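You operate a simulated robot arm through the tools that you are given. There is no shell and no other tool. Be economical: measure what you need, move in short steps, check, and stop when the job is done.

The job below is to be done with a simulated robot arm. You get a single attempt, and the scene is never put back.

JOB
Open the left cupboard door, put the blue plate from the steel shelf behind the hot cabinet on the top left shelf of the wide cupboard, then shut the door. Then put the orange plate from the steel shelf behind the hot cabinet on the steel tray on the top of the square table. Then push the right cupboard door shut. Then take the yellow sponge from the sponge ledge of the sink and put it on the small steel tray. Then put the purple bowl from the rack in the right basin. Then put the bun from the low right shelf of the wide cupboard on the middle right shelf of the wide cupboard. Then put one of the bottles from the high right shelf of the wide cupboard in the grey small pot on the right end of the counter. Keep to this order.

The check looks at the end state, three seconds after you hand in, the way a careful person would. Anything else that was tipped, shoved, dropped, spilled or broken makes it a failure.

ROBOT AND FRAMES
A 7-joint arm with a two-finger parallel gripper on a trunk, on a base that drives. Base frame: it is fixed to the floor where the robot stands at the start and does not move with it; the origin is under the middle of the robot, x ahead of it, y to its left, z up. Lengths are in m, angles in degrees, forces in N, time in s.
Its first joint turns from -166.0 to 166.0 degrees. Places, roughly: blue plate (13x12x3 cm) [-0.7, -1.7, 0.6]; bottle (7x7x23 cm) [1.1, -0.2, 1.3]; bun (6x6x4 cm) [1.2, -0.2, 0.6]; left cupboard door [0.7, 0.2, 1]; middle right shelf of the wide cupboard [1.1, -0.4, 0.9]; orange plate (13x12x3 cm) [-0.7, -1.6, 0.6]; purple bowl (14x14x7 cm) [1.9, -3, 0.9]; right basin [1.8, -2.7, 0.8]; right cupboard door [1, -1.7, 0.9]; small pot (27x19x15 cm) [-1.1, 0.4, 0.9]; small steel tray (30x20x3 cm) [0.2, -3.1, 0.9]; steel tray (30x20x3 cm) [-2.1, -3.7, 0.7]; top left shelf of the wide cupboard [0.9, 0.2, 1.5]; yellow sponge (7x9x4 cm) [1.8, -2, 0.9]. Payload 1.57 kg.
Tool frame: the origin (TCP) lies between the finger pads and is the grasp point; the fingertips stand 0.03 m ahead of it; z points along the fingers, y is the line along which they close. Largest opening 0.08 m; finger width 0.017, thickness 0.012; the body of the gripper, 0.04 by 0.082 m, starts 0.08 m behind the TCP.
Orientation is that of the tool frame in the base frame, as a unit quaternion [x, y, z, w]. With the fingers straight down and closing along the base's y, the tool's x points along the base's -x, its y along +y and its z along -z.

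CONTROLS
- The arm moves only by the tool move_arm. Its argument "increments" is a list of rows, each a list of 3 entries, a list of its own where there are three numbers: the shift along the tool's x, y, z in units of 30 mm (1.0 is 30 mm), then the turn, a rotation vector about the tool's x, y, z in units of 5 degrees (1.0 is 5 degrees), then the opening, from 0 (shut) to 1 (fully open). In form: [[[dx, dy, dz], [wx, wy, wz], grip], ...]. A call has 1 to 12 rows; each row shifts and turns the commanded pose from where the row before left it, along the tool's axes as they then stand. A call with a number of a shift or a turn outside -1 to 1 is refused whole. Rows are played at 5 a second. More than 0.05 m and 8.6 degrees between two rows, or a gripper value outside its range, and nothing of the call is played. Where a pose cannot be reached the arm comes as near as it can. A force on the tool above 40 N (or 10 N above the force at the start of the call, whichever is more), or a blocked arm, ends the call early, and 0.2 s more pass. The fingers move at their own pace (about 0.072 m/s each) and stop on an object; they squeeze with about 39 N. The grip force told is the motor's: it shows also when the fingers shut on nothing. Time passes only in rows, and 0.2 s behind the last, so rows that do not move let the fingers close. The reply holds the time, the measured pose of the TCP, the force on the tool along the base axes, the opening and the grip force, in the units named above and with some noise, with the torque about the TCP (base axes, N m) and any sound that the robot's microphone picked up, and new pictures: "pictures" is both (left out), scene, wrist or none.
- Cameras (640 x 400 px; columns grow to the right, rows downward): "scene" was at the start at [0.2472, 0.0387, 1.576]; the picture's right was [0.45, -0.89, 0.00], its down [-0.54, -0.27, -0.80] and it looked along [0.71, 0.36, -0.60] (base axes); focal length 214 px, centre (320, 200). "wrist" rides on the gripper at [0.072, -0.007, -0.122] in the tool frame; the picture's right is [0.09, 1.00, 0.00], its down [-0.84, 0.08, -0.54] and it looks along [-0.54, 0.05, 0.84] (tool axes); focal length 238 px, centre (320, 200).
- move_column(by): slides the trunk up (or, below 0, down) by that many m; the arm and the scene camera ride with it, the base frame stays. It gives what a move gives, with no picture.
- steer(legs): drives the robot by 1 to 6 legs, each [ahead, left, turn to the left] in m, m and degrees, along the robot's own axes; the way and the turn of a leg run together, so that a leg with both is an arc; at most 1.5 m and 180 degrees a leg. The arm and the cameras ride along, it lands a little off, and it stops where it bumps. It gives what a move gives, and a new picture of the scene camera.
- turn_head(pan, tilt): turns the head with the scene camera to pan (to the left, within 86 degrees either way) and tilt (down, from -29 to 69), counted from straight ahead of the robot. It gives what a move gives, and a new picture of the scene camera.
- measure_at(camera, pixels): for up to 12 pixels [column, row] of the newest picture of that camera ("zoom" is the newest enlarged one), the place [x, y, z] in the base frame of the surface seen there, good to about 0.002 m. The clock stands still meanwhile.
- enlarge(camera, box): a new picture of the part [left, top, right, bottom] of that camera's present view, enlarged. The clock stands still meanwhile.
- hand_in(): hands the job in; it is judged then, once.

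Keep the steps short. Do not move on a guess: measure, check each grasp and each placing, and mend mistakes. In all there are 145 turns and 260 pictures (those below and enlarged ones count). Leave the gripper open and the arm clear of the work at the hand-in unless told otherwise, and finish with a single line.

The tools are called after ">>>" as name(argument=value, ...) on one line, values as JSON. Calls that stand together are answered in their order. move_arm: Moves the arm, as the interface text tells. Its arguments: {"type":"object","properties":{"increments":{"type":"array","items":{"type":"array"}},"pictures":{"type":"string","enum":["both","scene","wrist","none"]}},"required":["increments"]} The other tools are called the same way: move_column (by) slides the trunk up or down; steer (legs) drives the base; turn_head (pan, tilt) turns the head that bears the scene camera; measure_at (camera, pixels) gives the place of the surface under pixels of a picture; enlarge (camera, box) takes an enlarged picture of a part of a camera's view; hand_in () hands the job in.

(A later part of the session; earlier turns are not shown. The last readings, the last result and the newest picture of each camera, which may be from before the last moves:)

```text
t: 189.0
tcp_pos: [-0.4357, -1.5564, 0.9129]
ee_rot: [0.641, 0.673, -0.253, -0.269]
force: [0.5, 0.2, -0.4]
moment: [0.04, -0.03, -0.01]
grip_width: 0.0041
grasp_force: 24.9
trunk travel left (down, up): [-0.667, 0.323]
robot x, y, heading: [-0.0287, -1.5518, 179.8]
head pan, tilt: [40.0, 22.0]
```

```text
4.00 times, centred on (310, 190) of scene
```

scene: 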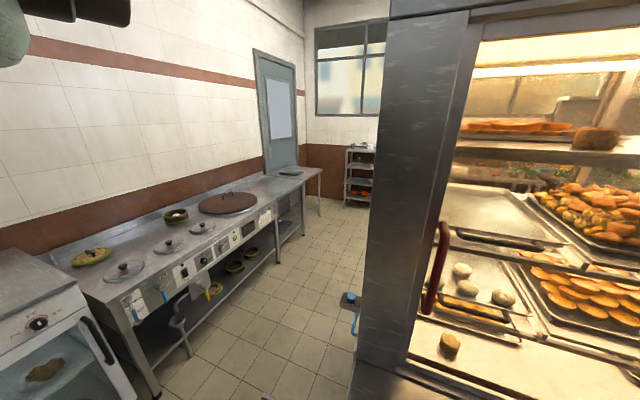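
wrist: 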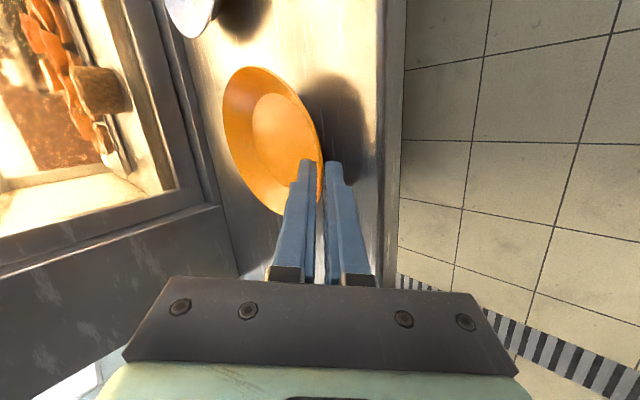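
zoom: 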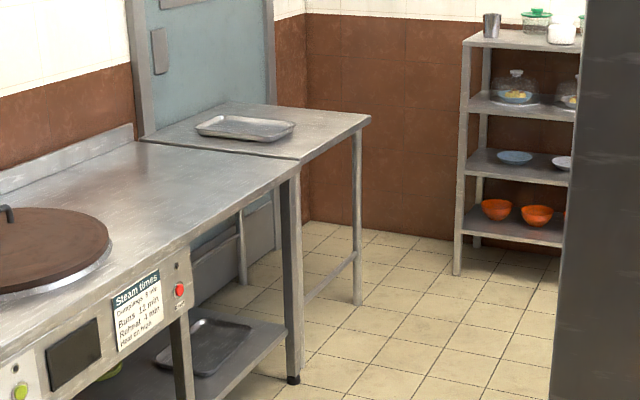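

Tray centre ≈(-2.17,-3.70) on the table (top z 0.73). I drive: 0.65 left, turn 18° left, then along the passage, checking halfway.

>>> steer(legs=[[0, 0.65, 0], [0, 0, 17.8], [1.2, 0, 0]])

```text
t: 199.3
tcp_pos: [-1.5339, -2.7345, 0.9117]
ee_rot: [0.514, 0.775, -0.295, -0.221]
force: [0.9, 0.0, -0.1]
moment: [0.01, -0.04, 0.01]
grip_width: 0.0035
grasp_force: 24.5
trunk travel left (down, up): [-0.667, 0.323]
robot x, y, heading: [-1.1594, -2.5917, -160.0]
head pan, tilt: [40.0, 22.0]
```

scene: 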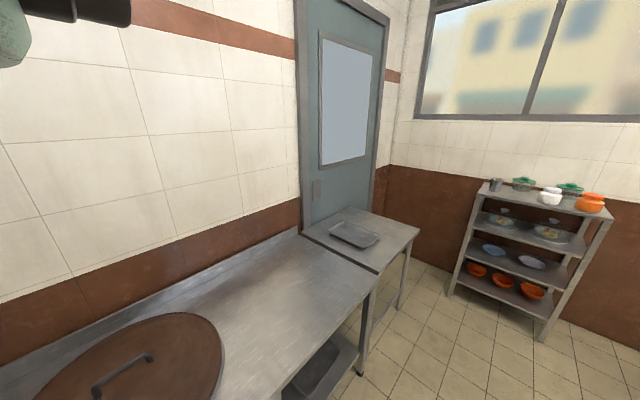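

Passage went well. Measure tray and table here.

>>> measure_at(camera="scene", pixels=[[355, 234], [331, 227], [364, 247], [379, 238], [348, 223], [355, 230], [418, 228], [379, 272], [305, 232], [350, 208], [395, 300], [366, 370]])

```text
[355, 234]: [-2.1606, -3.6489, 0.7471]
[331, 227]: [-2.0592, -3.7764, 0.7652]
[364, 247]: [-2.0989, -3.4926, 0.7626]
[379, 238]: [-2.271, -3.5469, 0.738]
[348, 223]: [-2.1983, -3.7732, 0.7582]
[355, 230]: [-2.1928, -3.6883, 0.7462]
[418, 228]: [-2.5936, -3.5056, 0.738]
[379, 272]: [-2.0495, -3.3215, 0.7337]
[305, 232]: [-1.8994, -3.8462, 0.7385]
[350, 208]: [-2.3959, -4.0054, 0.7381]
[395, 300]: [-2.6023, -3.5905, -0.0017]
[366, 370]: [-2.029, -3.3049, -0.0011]
```

Tray centre ≈(-2.165,-3.66), floor z 0.746. I drive ahead 1.29 and turn left to face the table.

>>> steer(legs=[[1.288, -0.04, 0], [0, 0, 88]])

>>> turn_head(pan=0, tilt=50)

```text
t: 209.5
tcp_pos: [-2.2472, -3.3694, 0.9127]
ee_rot: [-0.172, 0.913, -0.366, 0.048]
force: [0.2, -0.7, -0.6]
moment: [0.04, 0.02, -0.02]
grip_width: 0.0032
grasp_force: 24.3
trunk travel left (down, up): [-0.667, 0.323]
robot x, y, heading: [-2.3787, -2.9873, -72.0]
head pan, tilt: [40.0, 22.0]
```

scene: 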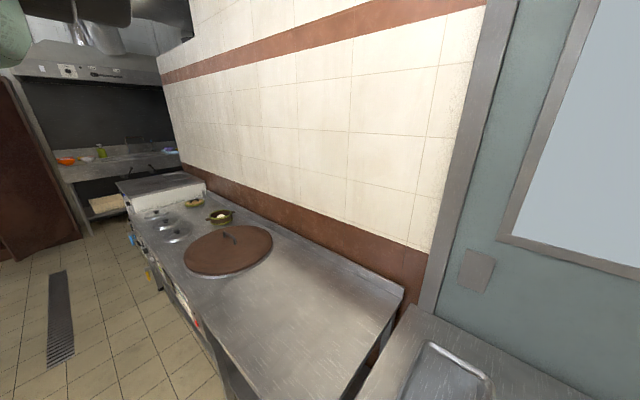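

```text
t: 210.6
tcp_pos: [-2.2462, -3.3694, 0.9115]
ee_rot: [-0.173, 0.913, -0.366, 0.048]
force: [-0.2, 0.9, -0.1]
moment: [0.04, 0.03, -0.01]
grip_width: 0.0034
grasp_force: 24.1
trunk travel left (down, up): [-0.667, 0.323]
robot x, y, heading: [-2.3785, -2.9877, -71.6]
head pan, tilt: [0.0, 50.0]
```

scene: 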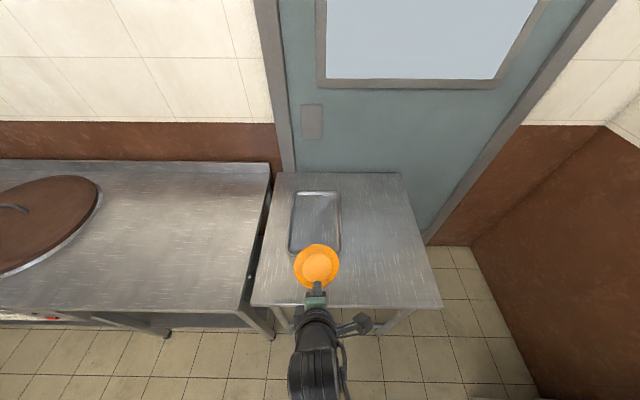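

I measure the tray corners and plate in this view.

>>> measure_at(camera="scene", pixels=[[316, 220], [296, 194], [339, 194], [291, 250], [341, 240], [316, 200], [318, 265], [318, 245], [250, 300]])

```text
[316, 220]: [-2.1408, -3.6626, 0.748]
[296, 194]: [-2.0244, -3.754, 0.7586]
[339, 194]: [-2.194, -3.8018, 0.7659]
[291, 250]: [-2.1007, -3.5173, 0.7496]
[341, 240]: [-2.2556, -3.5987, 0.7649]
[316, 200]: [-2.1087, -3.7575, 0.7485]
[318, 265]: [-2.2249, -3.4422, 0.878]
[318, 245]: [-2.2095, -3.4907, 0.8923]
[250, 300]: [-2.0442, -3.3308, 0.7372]
```

I drive 6 cm ahead and extend the arm 17 cm over the tray, then lower the column.

>>> steer(legs=[[0.06, 0, 0]])

>>> move_arm(increments=[[[-0.03, -0.665, 0.647], [0, 0, 0], 0], [[-0.03, -0.665, 0.647], [0, 0, 0], 0], [[-0.03, -0.665, 0.647], [0, 0, 0], 0], [[-0.03, -0.665, 0.647], [0, 0, 0], 0], [[-0.03, -0.665, 0.647], [0, 0, 0], 0], [[-0.03, -0.665, 0.647], [0, 0, 0], 0]], pictures="none")

>>> move_column(by=-0.11)

>>> enlarge(camera="wrist", box=[160, 0, 480, 200])

```text
t: 211.6
tcp_pos: [-2.2286, -3.4279, 0.9117]
ee_rot: [-0.172, 0.913, -0.366, 0.048]
force: [0.7, -1.1, -1.4]
moment: [0.06, 0.05, -0.01]
grip_width: 0.0035
grasp_force: 24.7
trunk travel left (down, up): [-0.667, 0.323]
robot x, y, heading: [-2.3592, -3.0442, -71.6]
head pan, tilt: [0.0, 50.0]
```

scene: 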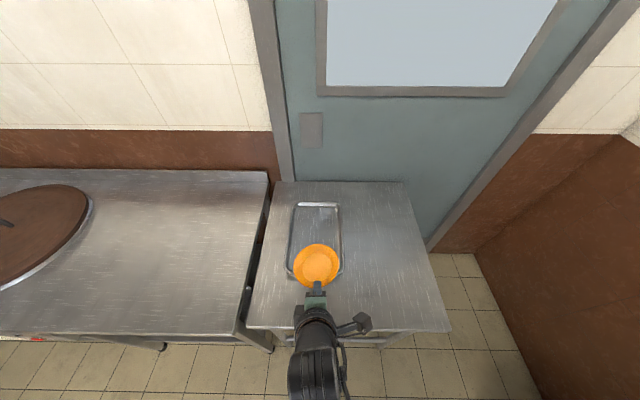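

```text
t: 213.0
tcp_pos: [-2.1636, -3.5795, 0.9095]
ee_rot: [-0.173, 0.913, -0.366, 0.049]
force: [0.1, -0.5, -0.6]
moment: [0.05, 0.04, -0.01]
grip_width: 0.0033
grasp_force: 24.5
trunk travel left (down, up): [-0.667, 0.323]
robot x, y, heading: [-2.364, -3.0467, -71.4]
head pan, tilt: [0.0, 50.0]
```

```text
t: 214.4
tcp_pos: [-2.1633, -3.5811, 0.799]
ee_rot: [-0.173, 0.913, -0.366, 0.048]
force: [0.9, 0.3, -0.7]
moment: [0.05, 0.0, 0.04]
grip_width: 0.0031
grasp_force: 24.1
trunk travel left (down, up): [-0.557, 0.433]
robot x, y, heading: [-2.3578, -3.0443, -71.7]
head pan, tilt: [0.0, 50.0]
```

```text
2.00 times, centred on (320, 100) of wrist
```

zoom: 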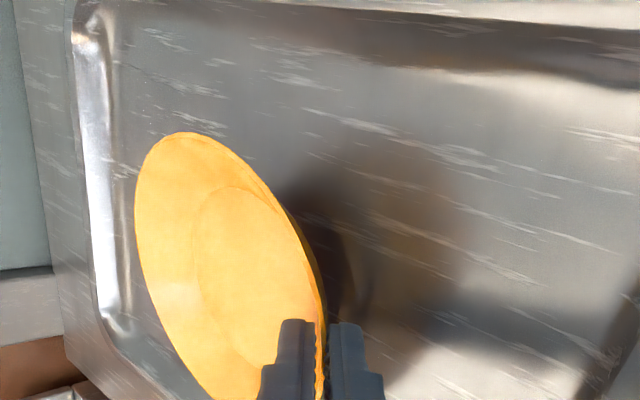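

>>> measure_at(camera="zoom", pixels=[[135, 200], [200, 135], [325, 320], [270, 190], [150, 290], [400, 150], [340, 270], [100, 200], [90, 60], [230, 250]])

```text
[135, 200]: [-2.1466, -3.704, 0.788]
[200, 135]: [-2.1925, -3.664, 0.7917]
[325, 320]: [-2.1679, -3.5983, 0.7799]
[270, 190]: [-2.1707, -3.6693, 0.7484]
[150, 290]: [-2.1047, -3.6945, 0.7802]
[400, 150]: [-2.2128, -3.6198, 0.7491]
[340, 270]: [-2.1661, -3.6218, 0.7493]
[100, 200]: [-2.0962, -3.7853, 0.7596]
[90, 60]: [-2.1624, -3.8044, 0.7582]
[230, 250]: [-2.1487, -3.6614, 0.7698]
```

Plate is centred over the tray, ~6 mm up. I lower 7 mm gently, open a bit and withdraw.

>>> move_arm(increments=[[[0, 0.06, 0.06], [0, 0, 0], 0], [[0, 0.06, 0.06], [0, 0, 0], 0], [[0, 0.05, 0.05], [0, 0, 0], 0], [[0, 0, 0], [0, 0, 0], 0.2], [[0, 0, 0], [0, 0, 0], 0.2], [[0, 0, 0], [0, 0, 0], 0.2], [[0, 0, -0.3], [0, 0, 0], 0.2], [[0, 0, -0.5], [0, 0, 0], 0.2], [[0, 0, -0.7], [0, 0, 0], 0.2], [[0, 0, -1], [0, 0, 0], 0.2], [[0, 0, -1], [0, 0, 0], 0.2], [[0, 0.5, -1], [0, 0, 0], 0.2]], pictures="both")

```text
t: 217.0
tcp_pos: [-2.1967, -3.4827, 0.8789]
ee_rot: [-0.173, 0.913, -0.367, 0.048]
force: [-0.1, -0.7, -1.6]
moment: [-0.02, -0.01, -0.02]
grip_width: 0.0161
grasp_force: 0.1
trunk travel left (down, up): [-0.557, 0.433]
robot x, y, heading: [-2.359, -3.047, -71.7]
head pan, tilt: [0.0, 50.0]
```

scene: 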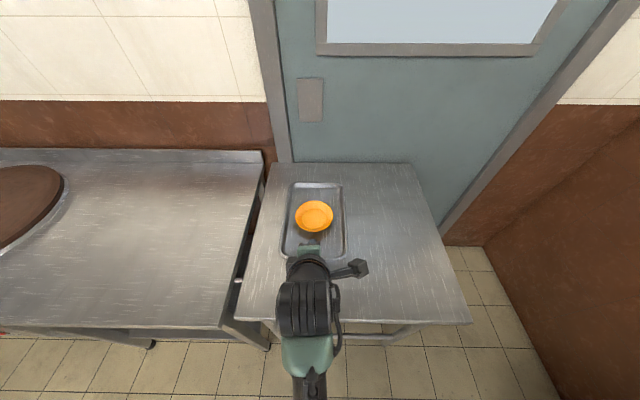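
wrist: 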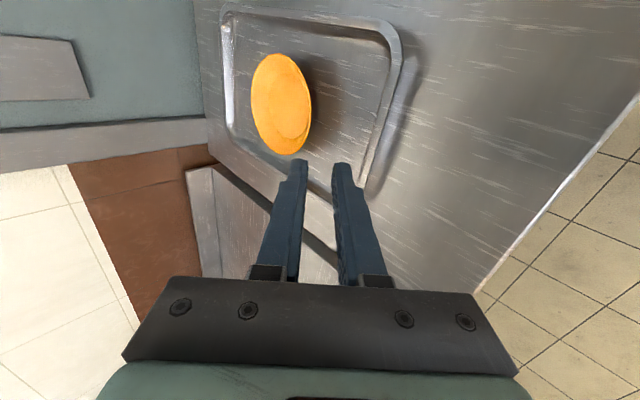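

Orange plate rests in the tray. Next, the right cupboard door. I raise the column, turn around and drive back along the passage.

>>> move_column(by=0.25)

>>> steer(legs=[[-0.06, 0, 0], [0, 0, 91.2], [1.2, -0.02, 0], [1.1, -0.02, 0]])

>>> turn_head(pan=20, tilt=20)

```text
t: 219.6
tcp_pos: [-2.1965, -3.483, 1.1283]
ee_rot: [-0.174, 0.913, -0.366, 0.049]
force: [-0.5, -0.7, -0.4]
moment: [0.02, -0.01, 0.0]
grip_width: 0.0157
grasp_force: 0.0
trunk travel left (down, up): [-0.807, 0.183]
robot x, y, heading: [-2.3642, -3.0431, -71.9]
head pan, tilt: [0.0, 50.0]
```

```text
t: 235.6
tcp_pos: [0.2255, -1.9289, 1.1296]
ee_rot: [0.785, -0.497, 0.215, -0.3]
force: [0.0, 1.1, -0.3]
moment: [-0.02, 0.0, -0.04]
grip_width: 0.0162
grasp_force: 0.0
trunk travel left (down, up): [-0.807, 0.183]
robot x, y, heading: [-0.2027, -2.1222, 22.3]
head pan, tilt: [0.0, 50.0]
```

scene: 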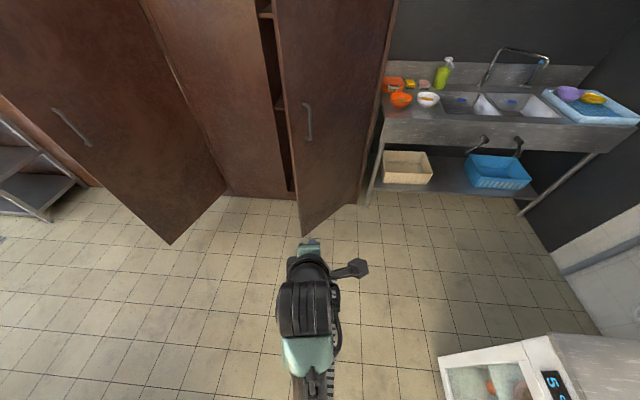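

```text
t: 236.6
tcp_pos: [0.2254, -1.9287, 1.1289]
ee_rot: [0.786, -0.496, 0.215, -0.301]
force: [0.0, 0.1, 0.4]
moment: [0.03, 0.05, -0.03]
grip_width: 0.016
grasp_force: 0.0
trunk travel left (down, up): [-0.807, 0.183]
robot x, y, heading: [-0.202, -2.1184, 22.2]
head pan, tilt: [20.0, 20.0]
```

scene: 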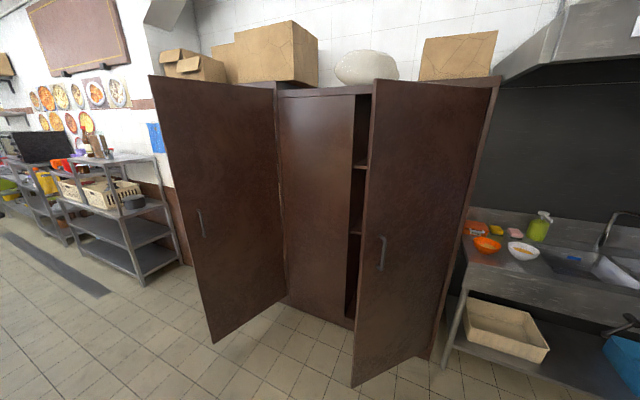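

The ajar door with handle at (382,252) should be the "right cupboard door" near (1,-1.7). I measure it.

>>> measure_at(camera="scene", pixels=[[382, 252], [372, 200], [365, 260], [430, 200], [480, 150], [345, 200], [300, 200], [352, 375], [437, 345], [465, 220], [410, 250], [210, 330]])

```text
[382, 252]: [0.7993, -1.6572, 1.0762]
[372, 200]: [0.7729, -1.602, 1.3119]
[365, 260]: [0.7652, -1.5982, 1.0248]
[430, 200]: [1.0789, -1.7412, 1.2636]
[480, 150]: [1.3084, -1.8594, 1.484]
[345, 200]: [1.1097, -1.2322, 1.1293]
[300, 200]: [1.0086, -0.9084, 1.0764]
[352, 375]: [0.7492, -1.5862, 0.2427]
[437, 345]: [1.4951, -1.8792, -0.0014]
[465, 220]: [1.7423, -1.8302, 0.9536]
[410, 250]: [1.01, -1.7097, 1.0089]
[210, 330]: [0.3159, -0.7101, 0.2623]
```

Confirmed: hinge ≈(1.305,-1.857), free edge (0.76,-1.595), ~47° ajar. I raise above the handle and position to push near the free edge.

>>> move_column(by=0.15)

>>> move_arm(increments=[[[0, 0, 0], [0, 0, 0], 0], [[0, 0, 0], [0, 0, 0], 0]], pictures="none")

>>> steer(legs=[[0.6, -0.115, 0], [0, 0, 18.8]])

```text
t: 238.3
tcp_pos: [0.2255, -1.9291, 1.2806]
ee_rot: [0.785, -0.497, 0.214, -0.3]
force: [0.4, -0.3, 0.2]
moment: [0.0, -0.01, 0.0]
grip_width: 0.0161
grasp_force: 0.1
trunk travel left (down, up): [-0.957, 0.033]
robot x, y, heading: [-0.1999, -2.1214, 22.3]
head pan, tilt: [20.0, 20.0]
```

```text
t: 238.9
tcp_pos: [0.2259, -1.9286, 1.2787]
ee_rot: [0.785, -0.497, 0.214, -0.3]
force: [-0.3, 0.1, 0.1]
moment: [0.0, -0.02, -0.04]
grip_width: 0.0001
grasp_force: 21.0
trunk travel left (down, up): [-0.957, 0.033]
robot x, y, heading: [-0.1976, -2.1199, 22.5]
head pan, tilt: [20.0, 20.0]
```

```text
t: 243.4
tcp_pos: [0.7466, -1.6681, 1.2801]
ee_rot: [0.858, -0.358, 0.162, -0.332]
force: [0.5, -0.2, -0.3]
moment: [-0.01, 0.01, -0.01]
grip_width: 0.0001
grasp_force: 21.2
trunk travel left (down, up): [-0.957, 0.033]
robot x, y, heading: [0.412, -1.9924, 41.7]
head pan, tilt: [20.0, 20.0]
```

scene: 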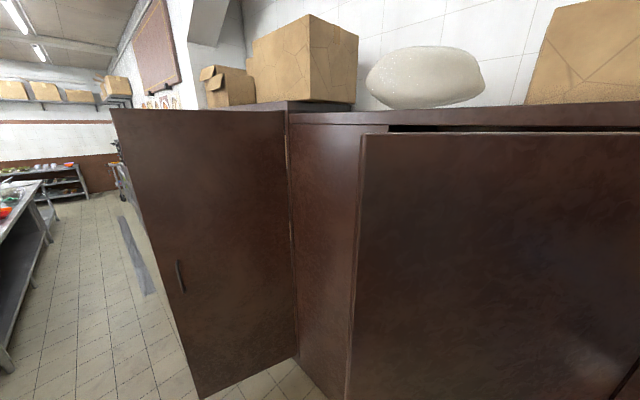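

I push forward in short legs.

>>> steer(legs=[[0.06, -0.035, 0], [0.05, 0, 0], [0.14, 0, 0], [0.12, 0, 0]])

```text
t: 246.8
tcp_pos: [1.0463, -1.4475, 1.2794]
ee_rot: [0.857, -0.358, 0.162, -0.334]
force: [0.1, -0.7, 0.7]
moment: [-0.02, 0.01, -0.01]
grip_width: 0.0
grasp_force: 21.3
trunk travel left (down, up): [-0.957, 0.033]
robot x, y, heading: [0.7091, -1.7694, 41.4]
head pan, tilt: [20.0, 20.0]
```

scene: 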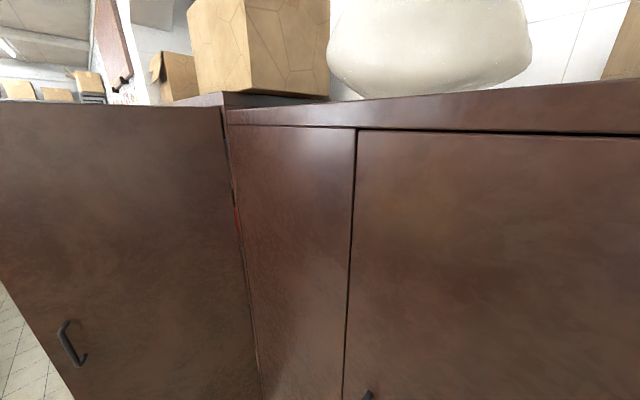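

Nearly shut. I press the rest slowly with the arm.

>>> move_arm(increments=[[[0, -0.3, 0.29], [0, 0, 0], 0], [[0, -0.3, 0.29], [0, 0, 0], 0], [[0, -0.3, 0.29], [0, 0, 0], 0], [[0, -0.3, 0.29], [0, 0, 0], 0], [[0, -0.3, 0.29], [0, 0, 0], 0], [[0, -0.3, 0.29], [0, 0, 0], 0], [[0, -0.3, 0.29], [0, 0, 0], 0], [[0, -0.2, 0.2], [0, 0, 0], 0], [[0, -0.2, 0.2], [0, 0, 0], 0], [[0, -0.2, 0.2], [0, 0, 0], 0], [[0, -0.2, 0.2], [0, 0, 0], 0], [[0, -0.2, 0.2], [0, 0, 0], 0]], pictures="scene")

>>> measure_at(camera="scene", pixels=[[320, 250], [340, 250], [365, 250], [400, 250], [500, 250], [300, 250]])

```text
t: 249.2
tcp_pos: [1.1266, -1.3736, 1.2777]
ee_rot: [0.859, -0.359, 0.159, -0.328]
force: [-23.2, -20.5, 14.8]
moment: [-0.12, -0.03, -0.25]
grip_width: 0.0
grasp_force: 21.7
trunk travel left (down, up): [-0.957, 0.033]
robot x, y, heading: [0.7112, -1.7726, 41.6]
head pan, tilt: [20.0, 20.0]
stopped in row 12: the force on the tool passed its limit at 48 N (the readings are from after the stop); the commanded pose is now the measured one
```

scene: 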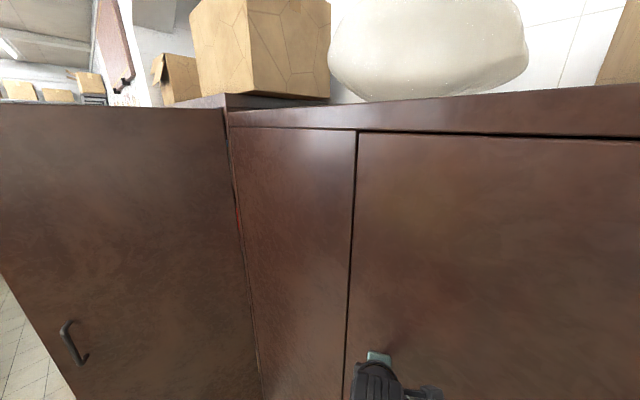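

```text
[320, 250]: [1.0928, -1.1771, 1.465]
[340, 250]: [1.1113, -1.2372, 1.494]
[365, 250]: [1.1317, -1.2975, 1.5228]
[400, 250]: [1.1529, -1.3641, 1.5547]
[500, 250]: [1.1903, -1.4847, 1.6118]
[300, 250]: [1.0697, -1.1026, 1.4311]
```

Both doors are flush: shut. Next, the sponge. I back off, face the sink and look.

>>> steer(legs=[[-0.2, 0, 0], [0, 0, -24], [0, -0.45, 0], [0.2, 0, 0]])

>>> turn_head(pan=0, tilt=30)

```text
t: 255.5
tcp_pos: [1.4388, -2.08, 1.2731]
ee_rot: [0.766, -0.53, 0.223, -0.286]
force: [0.1, 0.6, 0.3]
moment: [0.0, -0.02, -0.01]
grip_width: 0.0
grasp_force: 21.1
trunk travel left (down, up): [-0.957, 0.033]
robot x, y, heading: [0.8916, -2.2804, 17.8]
head pan, tilt: [20.0, 20.0]
```

scene: 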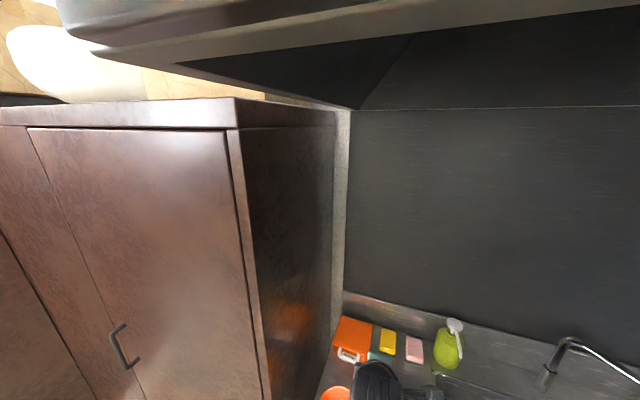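

```text
t: 256.4
tcp_pos: [1.4399, -2.0804, 1.2732]
ee_rot: [0.767, -0.529, 0.223, -0.286]
force: [-1.0, 0.4, -0.1]
moment: [0.0, 0.04, 0.0]
grip_width: 0.0001
grasp_force: 21.1
trunk travel left (down, up): [-0.957, 0.033]
robot x, y, heading: [0.8872, -2.2777, 17.6]
head pan, tilt: [0.0, 30.0]
```

scene: 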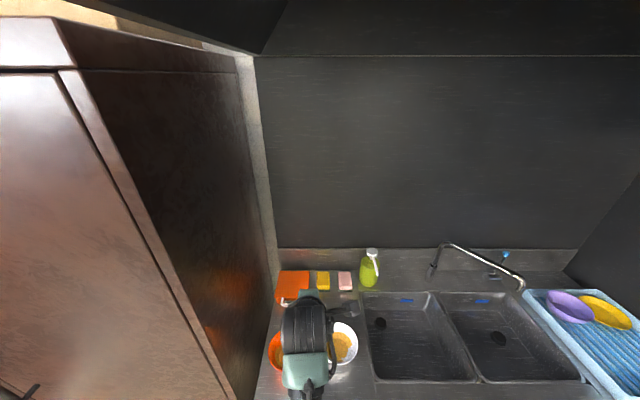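

I see the yellow sponge at (323,281), between an orange box and a pink sponge. Measure and enlarge.

>>> measure_at(camera="scene", pixels=[[323, 274], [323, 282], [318, 276], [329, 276], [323, 289], [345, 276], [345, 287], [338, 278], [300, 275], [309, 280], [345, 335], [370, 270]])

>>> enlarge(camera="scene", box=[260, 240, 420, 340])

```text
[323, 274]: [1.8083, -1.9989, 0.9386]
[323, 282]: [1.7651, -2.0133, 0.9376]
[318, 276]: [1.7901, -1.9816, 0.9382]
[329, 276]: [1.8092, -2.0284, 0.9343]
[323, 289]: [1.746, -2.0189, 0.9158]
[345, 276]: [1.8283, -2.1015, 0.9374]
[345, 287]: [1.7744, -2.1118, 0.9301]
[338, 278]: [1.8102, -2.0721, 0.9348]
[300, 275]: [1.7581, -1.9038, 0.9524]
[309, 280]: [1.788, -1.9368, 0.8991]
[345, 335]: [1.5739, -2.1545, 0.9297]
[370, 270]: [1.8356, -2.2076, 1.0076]
```

```text
4.00 times, centred on (340, 290) of scene
```

zoom: 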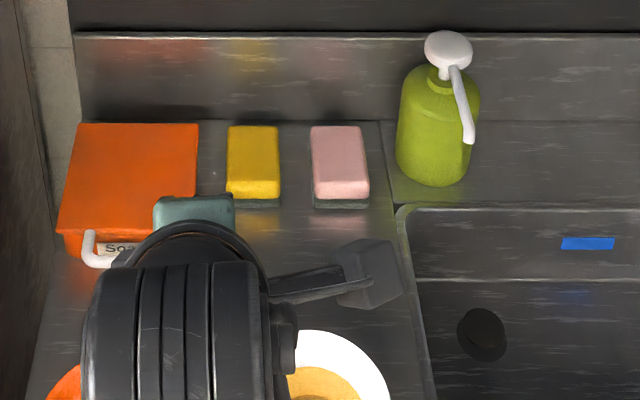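

>>> turn_head(pan=0, tilt=55)

>>> measure_at(camera="scene", pixels=[[460, 230], [460, 280], [460, 320], [420, 320], [420, 360], [400, 250], [400, 290], [560, 330], [250, 250]])

```text
t: 257.2
tcp_pos: [1.4399, -2.0785, 1.2723]
ee_rot: [0.766, -0.53, 0.224, -0.286]
force: [-0.7, 0.0, 0.1]
moment: [-0.02, 0.02, 0.03]
grip_width: 0.0002
grasp_force: 21.5
trunk travel left (down, up): [-0.957, 0.033]
robot x, y, heading: [0.892, -2.2743, 17.4]
head pan, tilt: [0.0, 55.0]
```

scene: 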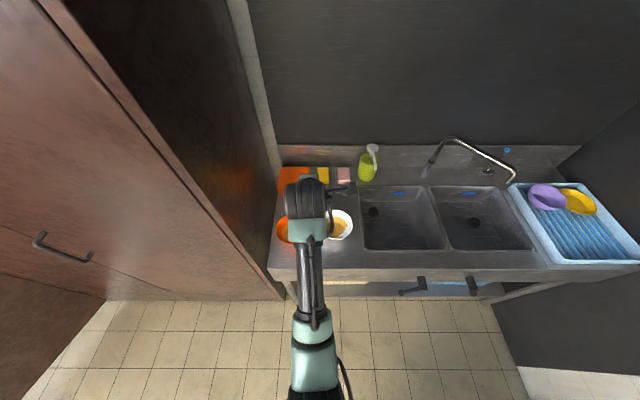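

```text
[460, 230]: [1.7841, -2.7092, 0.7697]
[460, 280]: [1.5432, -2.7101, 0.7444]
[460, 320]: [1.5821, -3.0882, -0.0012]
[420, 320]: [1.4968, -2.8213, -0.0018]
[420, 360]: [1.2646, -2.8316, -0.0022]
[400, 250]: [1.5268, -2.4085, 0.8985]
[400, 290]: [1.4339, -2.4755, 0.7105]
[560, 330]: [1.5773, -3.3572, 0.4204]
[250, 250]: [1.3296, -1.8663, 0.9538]
```

To grasp the sponge from the front with the camera above, I try rolling further by -90° here in free space.

>>> move_arm(increments=[[[0, 0, 0], [0, 0, -1], 1], [[0, 0, 0], [0, 0, -1], 1], [[0, 0, 0], [0, 0, -1], 1], [[0, 0, 0], [0, 0, -1], 1], [[0, 0, 0], [0, 0, -1], 1], [[0, 0, 0], [0, 0, -1], 1], [[0, 0, 0], [0, 0, -1], 1], [[0, 0, 0], [0, 0, -1], 1], [[0, 0, 0], [0, 0, -1], 1]], pictures="none")

>>> move_arm(increments=[[[0, 0, 0], [0, 0, -1], 1], [[0, 0, 0], [0, 0, -1], 1], [[0, 0, 0], [0, 0, -1], 1], [[0, 0, 0], [0, 0, -1], 1], [[0, 0, 0], [0, 0, -1], 1], [[0, 0, 0], [0, 0, -1], 1], [[0, 0, 0], [0, 0, -1], 1], [[0, 0, 0], [0, 0, -1], 1], [[0, 0, 0], [0, 0, -1], 1]], pictures="wrist")

```text
t: 259.2
tcp_pos: [1.4402, -2.079, 1.2718]
ee_rot: [0.911, -0.195, 0.316, -0.179]
force: [0.0, 0.4, -0.5]
moment: [-0.02, 0.01, 0.01]
grip_width: 0.0802
grasp_force: 0.1
trunk travel left (down, up): [-0.957, 0.033]
robot x, y, heading: [0.8916, -2.2756, 17.7]
head pan, tilt: [0.0, 55.0]
```

```text
t: 261.2
tcp_pos: [1.4399, -2.0794, 1.2727]
ee_rot: [0.917, 0.168, 0.36, -0.044]
force: [0.2, 0.2, -0.2]
moment: [-0.05, -0.02, 0.0]
grip_width: 0.0797
grasp_force: 0.0
trunk travel left (down, up): [-0.957, 0.033]
robot x, y, heading: [0.8858, -2.2796, 17.6]
head pan, tilt: [0.0, 55.0]
```

wrist: 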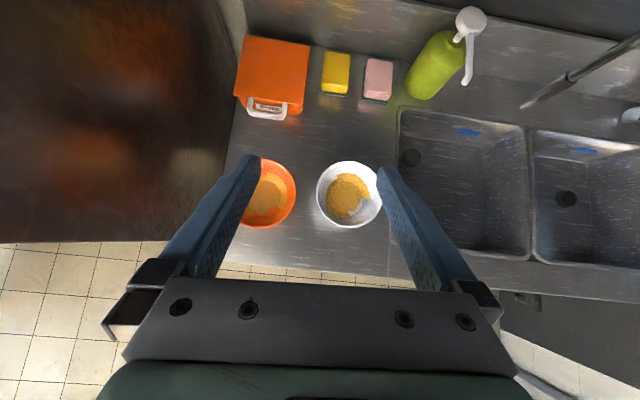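

The roll works, and the wrist view is now upright. I measure sponge, bowls and neighbours from here.

>>> measure_at(camera="wrist", pixels=[[337, 55], [350, 55], [326, 55], [321, 75], [348, 78], [335, 92], [365, 85], [307, 50], [300, 85], [348, 162], [270, 165], [328, 200]])

```text
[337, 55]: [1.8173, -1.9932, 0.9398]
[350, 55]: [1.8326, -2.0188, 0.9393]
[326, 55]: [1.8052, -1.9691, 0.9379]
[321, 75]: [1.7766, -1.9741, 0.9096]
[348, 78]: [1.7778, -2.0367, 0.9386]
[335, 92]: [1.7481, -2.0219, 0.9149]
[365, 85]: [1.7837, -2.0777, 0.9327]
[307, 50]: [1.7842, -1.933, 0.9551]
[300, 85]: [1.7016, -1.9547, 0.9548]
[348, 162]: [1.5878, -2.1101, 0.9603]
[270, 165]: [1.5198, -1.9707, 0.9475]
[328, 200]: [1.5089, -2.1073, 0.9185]
```

Sponge: 5.6 cm wide across, gaps of 4 cm on both sides. It's deep on the counter, so I lower the column, move closer, then test the arm's reach forward at a safe height.

>>> move_column(by=-0.18)

>>> steer(legs=[[0.1, -0.03, 0]])

>>> move_arm(increments=[[[0.738, 0, 0.675], [0, 0, 0], 1], [[0.738, 0, 0.675], [0, 0, 0], 1], [[0.738, 0, 0.675], [0, 0, 0], 1], [[0.738, 0, 0.675], [0, 0, 0], 1], [[0.738, 0, 0.675], [0, 0, 0], 1], [[0.738, 0, 0.675], [0, 0, 0], 1]], pictures="wrist")

```text
t: 263.2
tcp_pos: [1.4407, -2.0794, 1.0922]
ee_rot: [0.917, 0.167, 0.36, -0.045]
force: [-0.1, 0.7, 0.2]
moment: [0.02, 0.0, 0.01]
grip_width: 0.0801
grasp_force: 0.0
trunk travel left (down, up): [-0.777, 0.213]
robot x, y, heading: [0.8909, -2.2759, 17.8]
head pan, tilt: [0.0, 55.0]
```

```text
t: 264.4
tcp_pos: [1.5437, -2.0784, 1.0931]
ee_rot: [0.917, 0.166, 0.36, -0.044]
force: [-0.5, -0.6, -0.5]
moment: [-0.01, -0.03, -0.04]
grip_width: 0.0799
grasp_force: 0.0
trunk travel left (down, up): [-0.777, 0.213]
robot x, y, heading: [0.9926, -2.2776, 17.8]
head pan, tilt: [0.0, 55.0]
```

scene: 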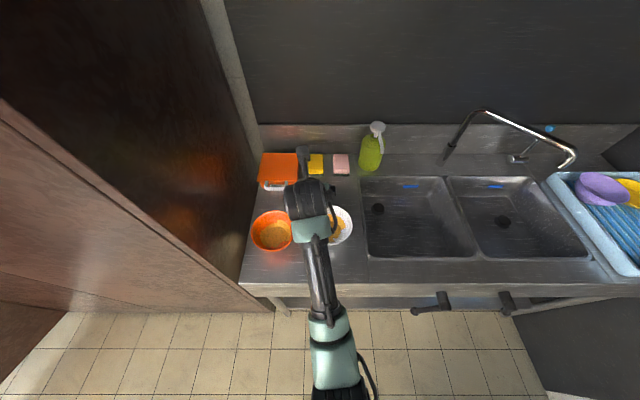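

```text
t: 265.8
tcp_pos: [1.7143, -2.0171, 1.0924]
ee_rot: [0.917, 0.167, 0.36, -0.045]
force: [0.9, -0.6, -0.7]
moment: [0.02, 0.04, 0.01]
grip_width: 0.0801
grasp_force: 0.0
trunk travel left (down, up): [-0.777, 0.213]
robot x, y, heading: [0.9925, -2.2766, 17.5]
head pan, tilt: [0.0, 55.0]
```

wrist: 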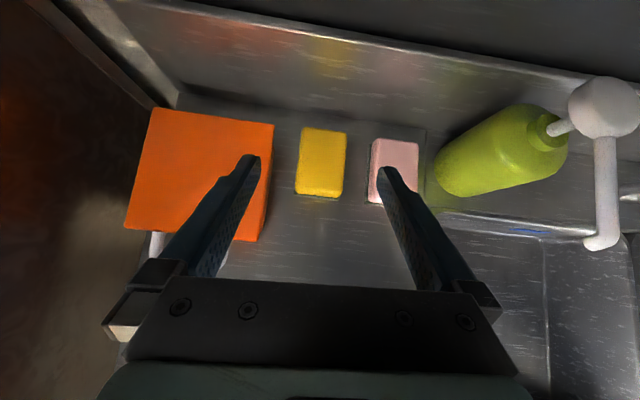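

Reach is fine. I re-measure the sponge in this closer view.

>>> measure_at(camera="wrist", pixels=[[304, 131], [345, 135], [298, 188], [341, 193], [320, 160], [318, 197], [272, 140], [371, 150], [369, 200], [355, 200]])

```text
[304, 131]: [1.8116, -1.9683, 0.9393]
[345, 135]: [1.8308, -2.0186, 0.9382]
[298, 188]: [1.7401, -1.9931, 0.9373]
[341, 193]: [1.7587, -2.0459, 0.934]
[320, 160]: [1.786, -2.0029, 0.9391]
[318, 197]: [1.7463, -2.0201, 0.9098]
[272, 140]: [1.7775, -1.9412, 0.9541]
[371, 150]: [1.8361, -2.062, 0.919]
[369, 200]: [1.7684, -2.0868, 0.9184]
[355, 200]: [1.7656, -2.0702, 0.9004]
```

Sponge centre (1.785,-2.006), aligned with my approach. I move forward 59 mm, right 11 mm, then down beside it and close.

>>> move_arm(increments=[[[0.72, 0.18, 0.66], [0, 0, 0], 1], [[0.72, 0.18, 0.66], [0, 0, 0], 1], [[-0.596, 0, 0.652], [0, 0, 0], 1], [[-0.596, 0, 0.652], [0, 0, 0], 1], [[-0.596, 0, 0.652], [0, 0, 0], 1], [[-0.596, 0, 0.652], [0, 0, 0], 1]], pictures="wrist")

```text
t: 267.2
tcp_pos: [1.7215, -2.02, 1.0135]
ee_rot: [0.917, 0.171, 0.356, -0.048]
force: [-0.2, 0.9, 0.4]
moment: [-0.01, 0.04, -0.02]
grip_width: 0.0799
grasp_force: 0.1
out of reach, approached as far as the arm can: row 2, 3, 4, 5, 6
trunk travel left (down, up): [-0.777, 0.213]
robot x, y, heading: [0.9939, -2.2704, 17.7]
head pan, tilt: [0.0, 55.0]
```

wrist: 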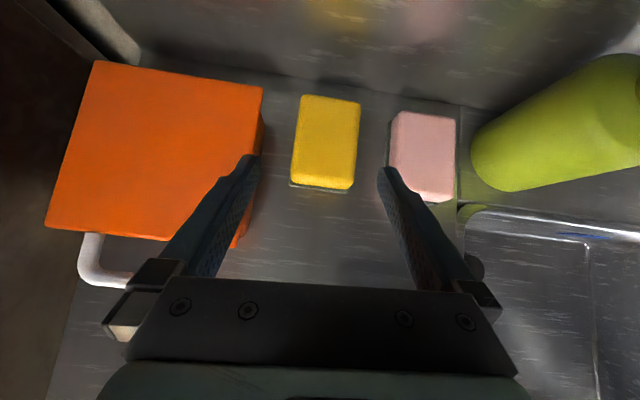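

At the arm's limit; I let the base do the last 5 cm and the column do the lowering.

>>> steer(legs=[[0.052, -0.006, 0]])

>>> enlarge(camera="wrist", box=[0, 0, 640, 400])

```text
t: 268.1
tcp_pos: [1.7728, -2.0102, 1.0133]
ee_rot: [0.918, 0.171, 0.355, -0.048]
force: [0.4, -0.4, 0.2]
moment: [-0.02, 0.0, -0.01]
grip_width: 0.08
grasp_force: 0.2
trunk travel left (down, up): [-0.777, 0.213]
robot x, y, heading: [1.0444, -2.2614, 17.7]
head pan, tilt: [0.0, 55.0]
```

scene: 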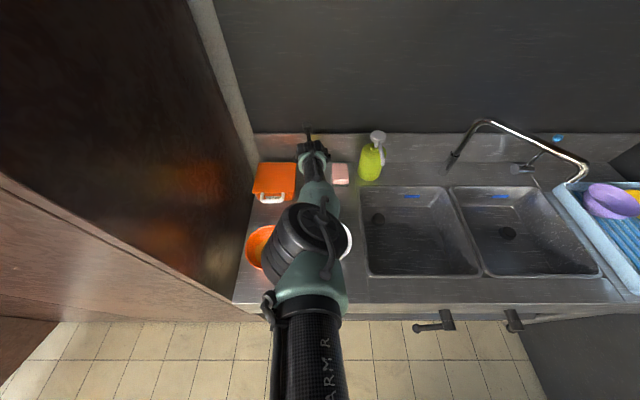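

```text
1.00 times, centred on (320, 200) of wrist (not enlarged: the box is as wide or as high as the picture)
```

zoom: 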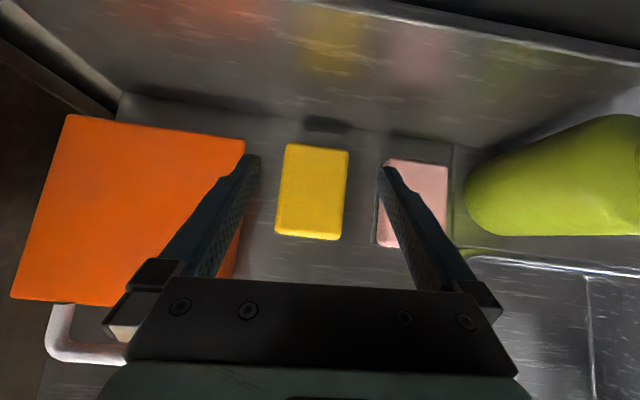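

Aligned (lateral offset <1 mm). I lower the column 8 cm, then close.

>>> move_column(by=-0.079)

>>> move_arm(increments=[[[0, 0, 0], [0, 0, 0], 0.5], [[0, 0, 0], [0, 0, 0], 0], [[0, 0, 0], [0, 0, 0], 0], [[0, 0, 0], [0, 0, 0], 0], [[0, 0, 0], [0, 0, 0], 0]], pictures="wrist")

```text
t: 269.3
tcp_pos: [1.7711, -2.0098, 0.9353]
ee_rot: [0.918, 0.171, 0.356, -0.048]
force: [-0.2, 0.2, -1.2]
moment: [0.0, 0.0, -0.02]
grip_width: 0.0801
grasp_force: 0.1
trunk travel left (down, up): [-0.698, 0.292]
robot x, y, heading: [1.0455, -2.2653, 17.5]
head pan, tilt: [0.0, 55.0]
```

```text
t: 270.5
tcp_pos: [1.7721, -2.0107, 0.935]
ee_rot: [0.917, 0.171, 0.356, -0.048]
force: [-0.7, 0.7, 1.4]
moment: [-0.08, -0.02, -0.06]
grip_width: 0.0634
grasp_force: 39.3
trunk travel left (down, up): [-0.698, 0.292]
robot x, y, heading: [1.0414, -2.2654, 17.3]
head pan, tilt: [0.0, 55.0]
```

wrist: 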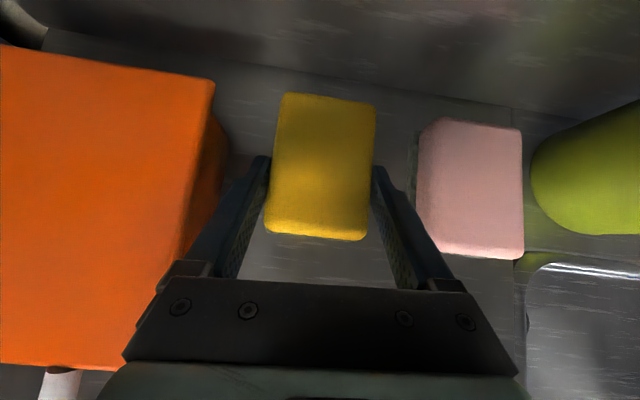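

Sponge gripped (63 mm, 39 N). Lift and back away.

>>> move_column(by=0.25)

>>> steer(legs=[[-0.4, 0, 0]])

>>> move_arm(increments=[[[-0.738, 0, -0.675], [0, 0, 0], 0], [[-0.738, 0, -0.675], [0, 0, 0], 0], [[-0.738, 0, -0.675], [0, 0, 0], 0], [[-0.738, 0, -0.675], [0, 0, 0], 0], [[-0.738, 0, -0.675], [0, 0, 0], 0], [[-0.738, 0, -0.675], [0, 0, 0], 0], [[-0.738, 0, -0.675], [0, 0, 0], 0], [[-0.738, 0, -0.675], [0, 0, 0], 0]], pictures="wrist")

>>> turn_head(pan=-86, tilt=35)

```text
t: 273.3
tcp_pos: [1.7723, -2.0102, 1.1161]
ee_rot: [0.918, 0.171, 0.355, -0.049]
force: [-0.1, 0.6, -0.7]
moment: [0.0, 0.01, -0.03]
grip_width: 0.0634
grasp_force: 39.5
trunk travel left (down, up): [-0.88, 0.11]
robot x, y, heading: [1.0414, -2.2653, 17.2]
head pan, tilt: [0.0, 55.0]
stopped: the arm was blocked; the commanded pose is now the measured one
```

```text
t: 275.8
tcp_pos: [1.3944, -2.1308, 1.1166]
ee_rot: [0.918, 0.17, 0.355, -0.048]
force: [0.2, 0.5, -0.8]
moment: [-0.02, 0.01, 0.01]
grip_width: 0.0632
grasp_force: 38.6
trunk travel left (down, up): [-0.88, 0.11]
robot x, y, heading: [0.6651, -2.3833, 17.4]
head pan, tilt: [0.0, 55.0]
```

scene: 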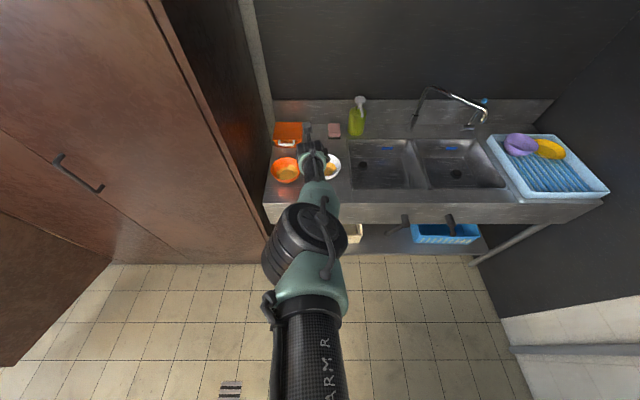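

```text
t: 277.6
tcp_pos: [1.25, -2.1816, 1.12]
ee_rot: [0.917, 0.17, 0.357, -0.048]
force: [0.7, -0.8, -0.5]
moment: [0.0, 0.01, 0.01]
grip_width: 0.0632
grasp_force: 38.9
out of reach, approached as far as the arm can: row 1, 2, 3
trunk travel left (down, up): [-0.88, 0.11]
robot x, y, heading: [0.6677, -2.3878, 17.5]
head pan, tilt: [0.0, 55.0]
```

wrist: 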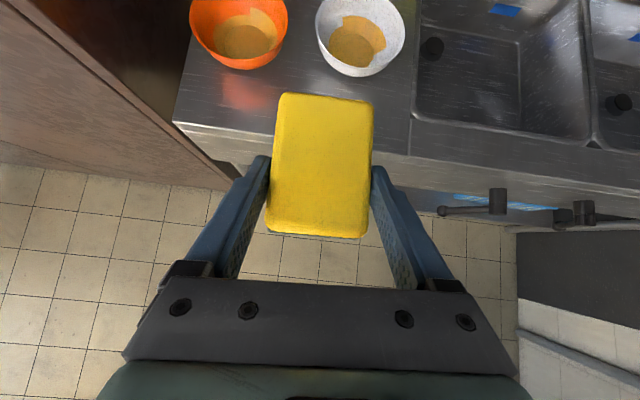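

```text
t: 279.2
tcp_pos: [1.2503, -2.1821, 1.1173]
ee_rot: [0.917, 0.17, 0.357, -0.048]
force: [0.6, -0.2, -0.6]
moment: [0.01, 0.01, 0.02]
grip_width: 0.0631
grasp_force: 39.5
trunk travel left (down, up): [-0.88, 0.11]
robot x, y, heading: [0.6654, -2.3848, 17.5]
head pan, tilt: [-85.9, 35.0]
```

scene: 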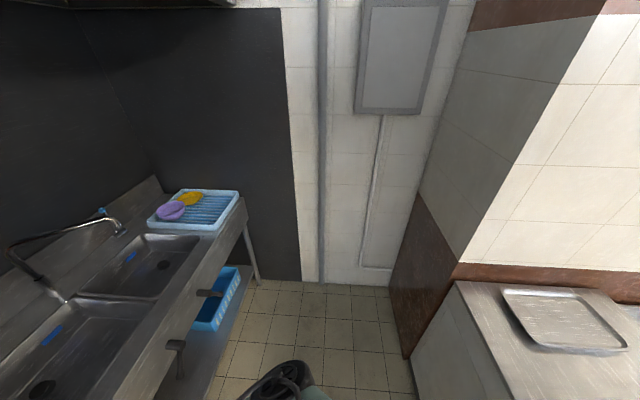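

Sponge is held. The small tray shows at (565,320). I measure it and the oven edges.

>>> measure_at(camera="scene", pixels=[[565, 320], [505, 293], [595, 293], [622, 345], [530, 345], [459, 284], [500, 395], [565, 345], [570, 300], [440, 330], [480, 330]])

```text
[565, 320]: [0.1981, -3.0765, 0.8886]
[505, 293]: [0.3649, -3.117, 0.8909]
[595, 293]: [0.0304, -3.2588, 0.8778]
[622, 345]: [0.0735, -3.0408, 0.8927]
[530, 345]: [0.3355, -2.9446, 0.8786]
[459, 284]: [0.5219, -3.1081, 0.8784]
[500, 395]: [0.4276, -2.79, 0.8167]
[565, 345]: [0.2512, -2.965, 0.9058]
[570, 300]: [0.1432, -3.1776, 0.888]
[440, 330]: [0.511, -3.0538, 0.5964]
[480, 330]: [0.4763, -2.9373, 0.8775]
```

I turn to face the oven, back slightly and slide right so the sponge ends above the tray.

>>> steer(legs=[[0, 0, -90], [-0.16, 0, 0], [0, -0.645, 0]])

>>> turn_head(pan=0, tilt=50)

```text
t: 287.7
tcp_pos: [0.1673, -3.0029, 1.1182]
ee_rot: [0.76, -0.543, 0.281, 0.223]
force: [-0.9, 0.0, -0.4]
moment: [0.01, -0.03, -0.01]
grip_width: 0.0628
grasp_force: 38.8
trunk travel left (down, up): [-0.88, 0.11]
robot x, y, heading: [-0.0139, -2.4092, -74.7]
head pan, tilt: [-85.9, 35.0]
```

scene: 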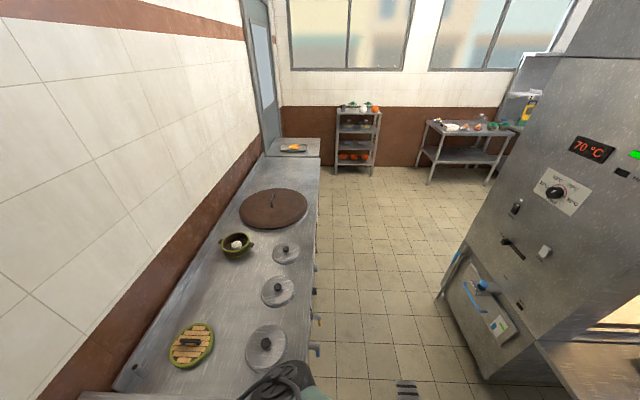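

```text
t: 289.3
tcp_pos: [0.1687, -3.002, 1.119]
ee_rot: [0.76, -0.542, 0.281, 0.223]
force: [0.8, 0.4, -1.1]
moment: [-0.02, 0.03, 0.02]
grip_width: 0.0627
grasp_force: 39.1
trunk travel left (down, up): [-0.88, 0.11]
robot x, y, heading: [-0.0083, -2.4084, -74.6]
head pan, tilt: [0.0, 50.0]
```

scene: 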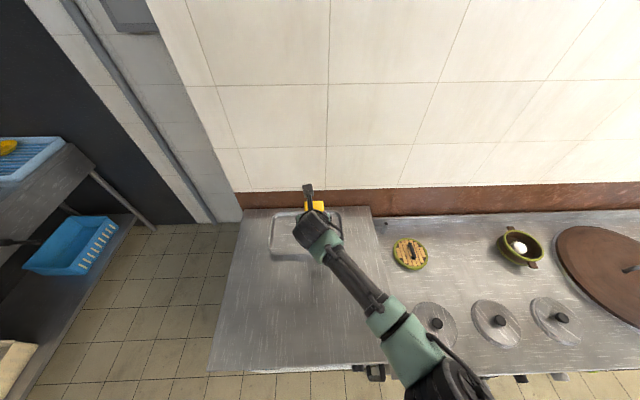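

>>> measure_at(camera="scene", pixels=[[274, 213], [300, 211], [340, 212], [271, 256], [300, 258], [288, 235], [345, 245], [240, 210], [210, 370], [385, 360], [318, 205]])

```text
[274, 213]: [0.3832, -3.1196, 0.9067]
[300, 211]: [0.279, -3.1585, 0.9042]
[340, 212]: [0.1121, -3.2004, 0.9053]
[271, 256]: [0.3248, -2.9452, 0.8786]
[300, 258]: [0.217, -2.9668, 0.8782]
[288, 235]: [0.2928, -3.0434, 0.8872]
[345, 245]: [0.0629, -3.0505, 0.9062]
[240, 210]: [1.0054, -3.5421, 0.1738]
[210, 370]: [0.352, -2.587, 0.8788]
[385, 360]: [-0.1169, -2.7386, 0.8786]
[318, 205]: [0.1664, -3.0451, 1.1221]
```

Tray centre ≈(0.2145,-3.075). I extend the arm 69 mm ahead and 26 mm left, then lower with the column.

>>> move_arm(increments=[[[0.565, -0.287, 0.516], [0, 0, 0], 0], [[0.565, -0.287, 0.516], [0, 0, 0], 0], [[0.565, -0.287, 0.516], [0, 0, 0], 0]], pictures="none")

>>> move_column(by=-0.17)

>>> enlarge(camera="wrist", box=[0, 0, 640, 400])

```text
t: 290.1
tcp_pos: [0.2139, -3.062, 1.1168]
ee_rot: [0.76, -0.542, 0.282, 0.222]
force: [0.1, -0.5, -0.7]
moment: [0.02, 0.0, -0.02]
grip_width: 0.0629
grasp_force: 38.8
trunk travel left (down, up): [-0.88, 0.11]
robot x, y, heading: [-0.0104, -2.4076, -74.6]
head pan, tilt: [0.0, 50.0]
```

```text
t: 292.1
tcp_pos: [0.2127, -3.0615, 0.9473]
ee_rot: [0.759, -0.543, 0.281, 0.223]
force: [-0.6, -1.0, -0.5]
moment: [0.04, 0.02, 0.03]
grip_width: 0.063
grasp_force: 38.6
trunk travel left (down, up): [-0.71, 0.28]
robot x, y, heading: [-0.0129, -2.4088, -74.9]
head pan, tilt: [0.0, 50.0]
```

```text
1.00 times, centred on (320, 200) of wrist (not enlarged: the box is as wide or as high as the picture)
```

zoom: 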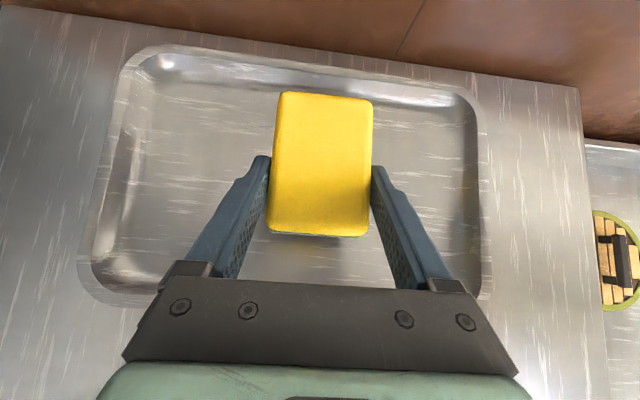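

Well centred. I lower 2.2 cm and release.

>>> move_column(by=-0.0215)

>>> move_arm(increments=[[[0, 0, 0], [0, 0, 0], 1], [[0, 0, 0], [0, 0, 0], 1], [[0, 0, 0], [0, 0, 0], 1], [[0, 0, 0], [0, 0, 0], 1]], pictures="none")

>>> move_column(by=0.15)

>>> enlarge(camera="wrist", box=[0, 0, 640, 400])

```text
t: 292.7
tcp_pos: [0.2133, -3.0615, 0.9267]
ee_rot: [0.759, -0.543, 0.282, 0.223]
force: [0.8, -0.4, -0.6]
moment: [0.01, -0.02, -0.02]
grip_width: 0.0627
grasp_force: 38.7
trunk travel left (down, up): [-0.689, 0.301]
robot x, y, heading: [-0.0087, -2.4104, -74.7]
head pan, tilt: [0.0, 50.0]
```

```text
t: 293.7
tcp_pos: [0.2121, -3.0612, 0.9275]
ee_rot: [0.76, -0.542, 0.282, 0.222]
force: [0.2, 0.2, 0.2]
moment: [0.0, 0.0, -0.02]
grip_width: 0.0802
grasp_force: 0.0
trunk travel left (down, up): [-0.689, 0.301]
robot x, y, heading: [-0.0113, -2.408, -74.5]
head pan, tilt: [0.0, 50.0]
```

```text
t: 295.5
tcp_pos: [0.2138, -3.0612, 1.0758]
ee_rot: [0.759, -0.544, 0.28, 0.223]
force: [0.2, 0.0, 0.4]
moment: [-0.01, -0.02, -0.01]
grip_width: 0.0798
grasp_force: 0.1
trunk travel left (down, up): [-0.839, 0.151]
robot x, y, heading: [-0.0134, -2.4108, -74.6]
head pan, tilt: [0.0, 50.0]
```

```text
1.00 times, centred on (320, 200) of wrist (not enlarged: the box is as wide or as high as the picture)
```

zoom: 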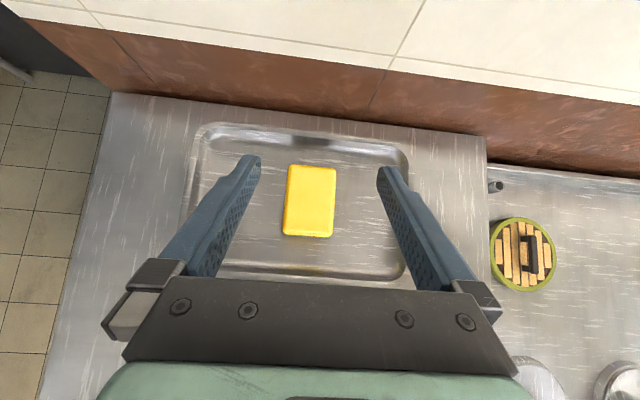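

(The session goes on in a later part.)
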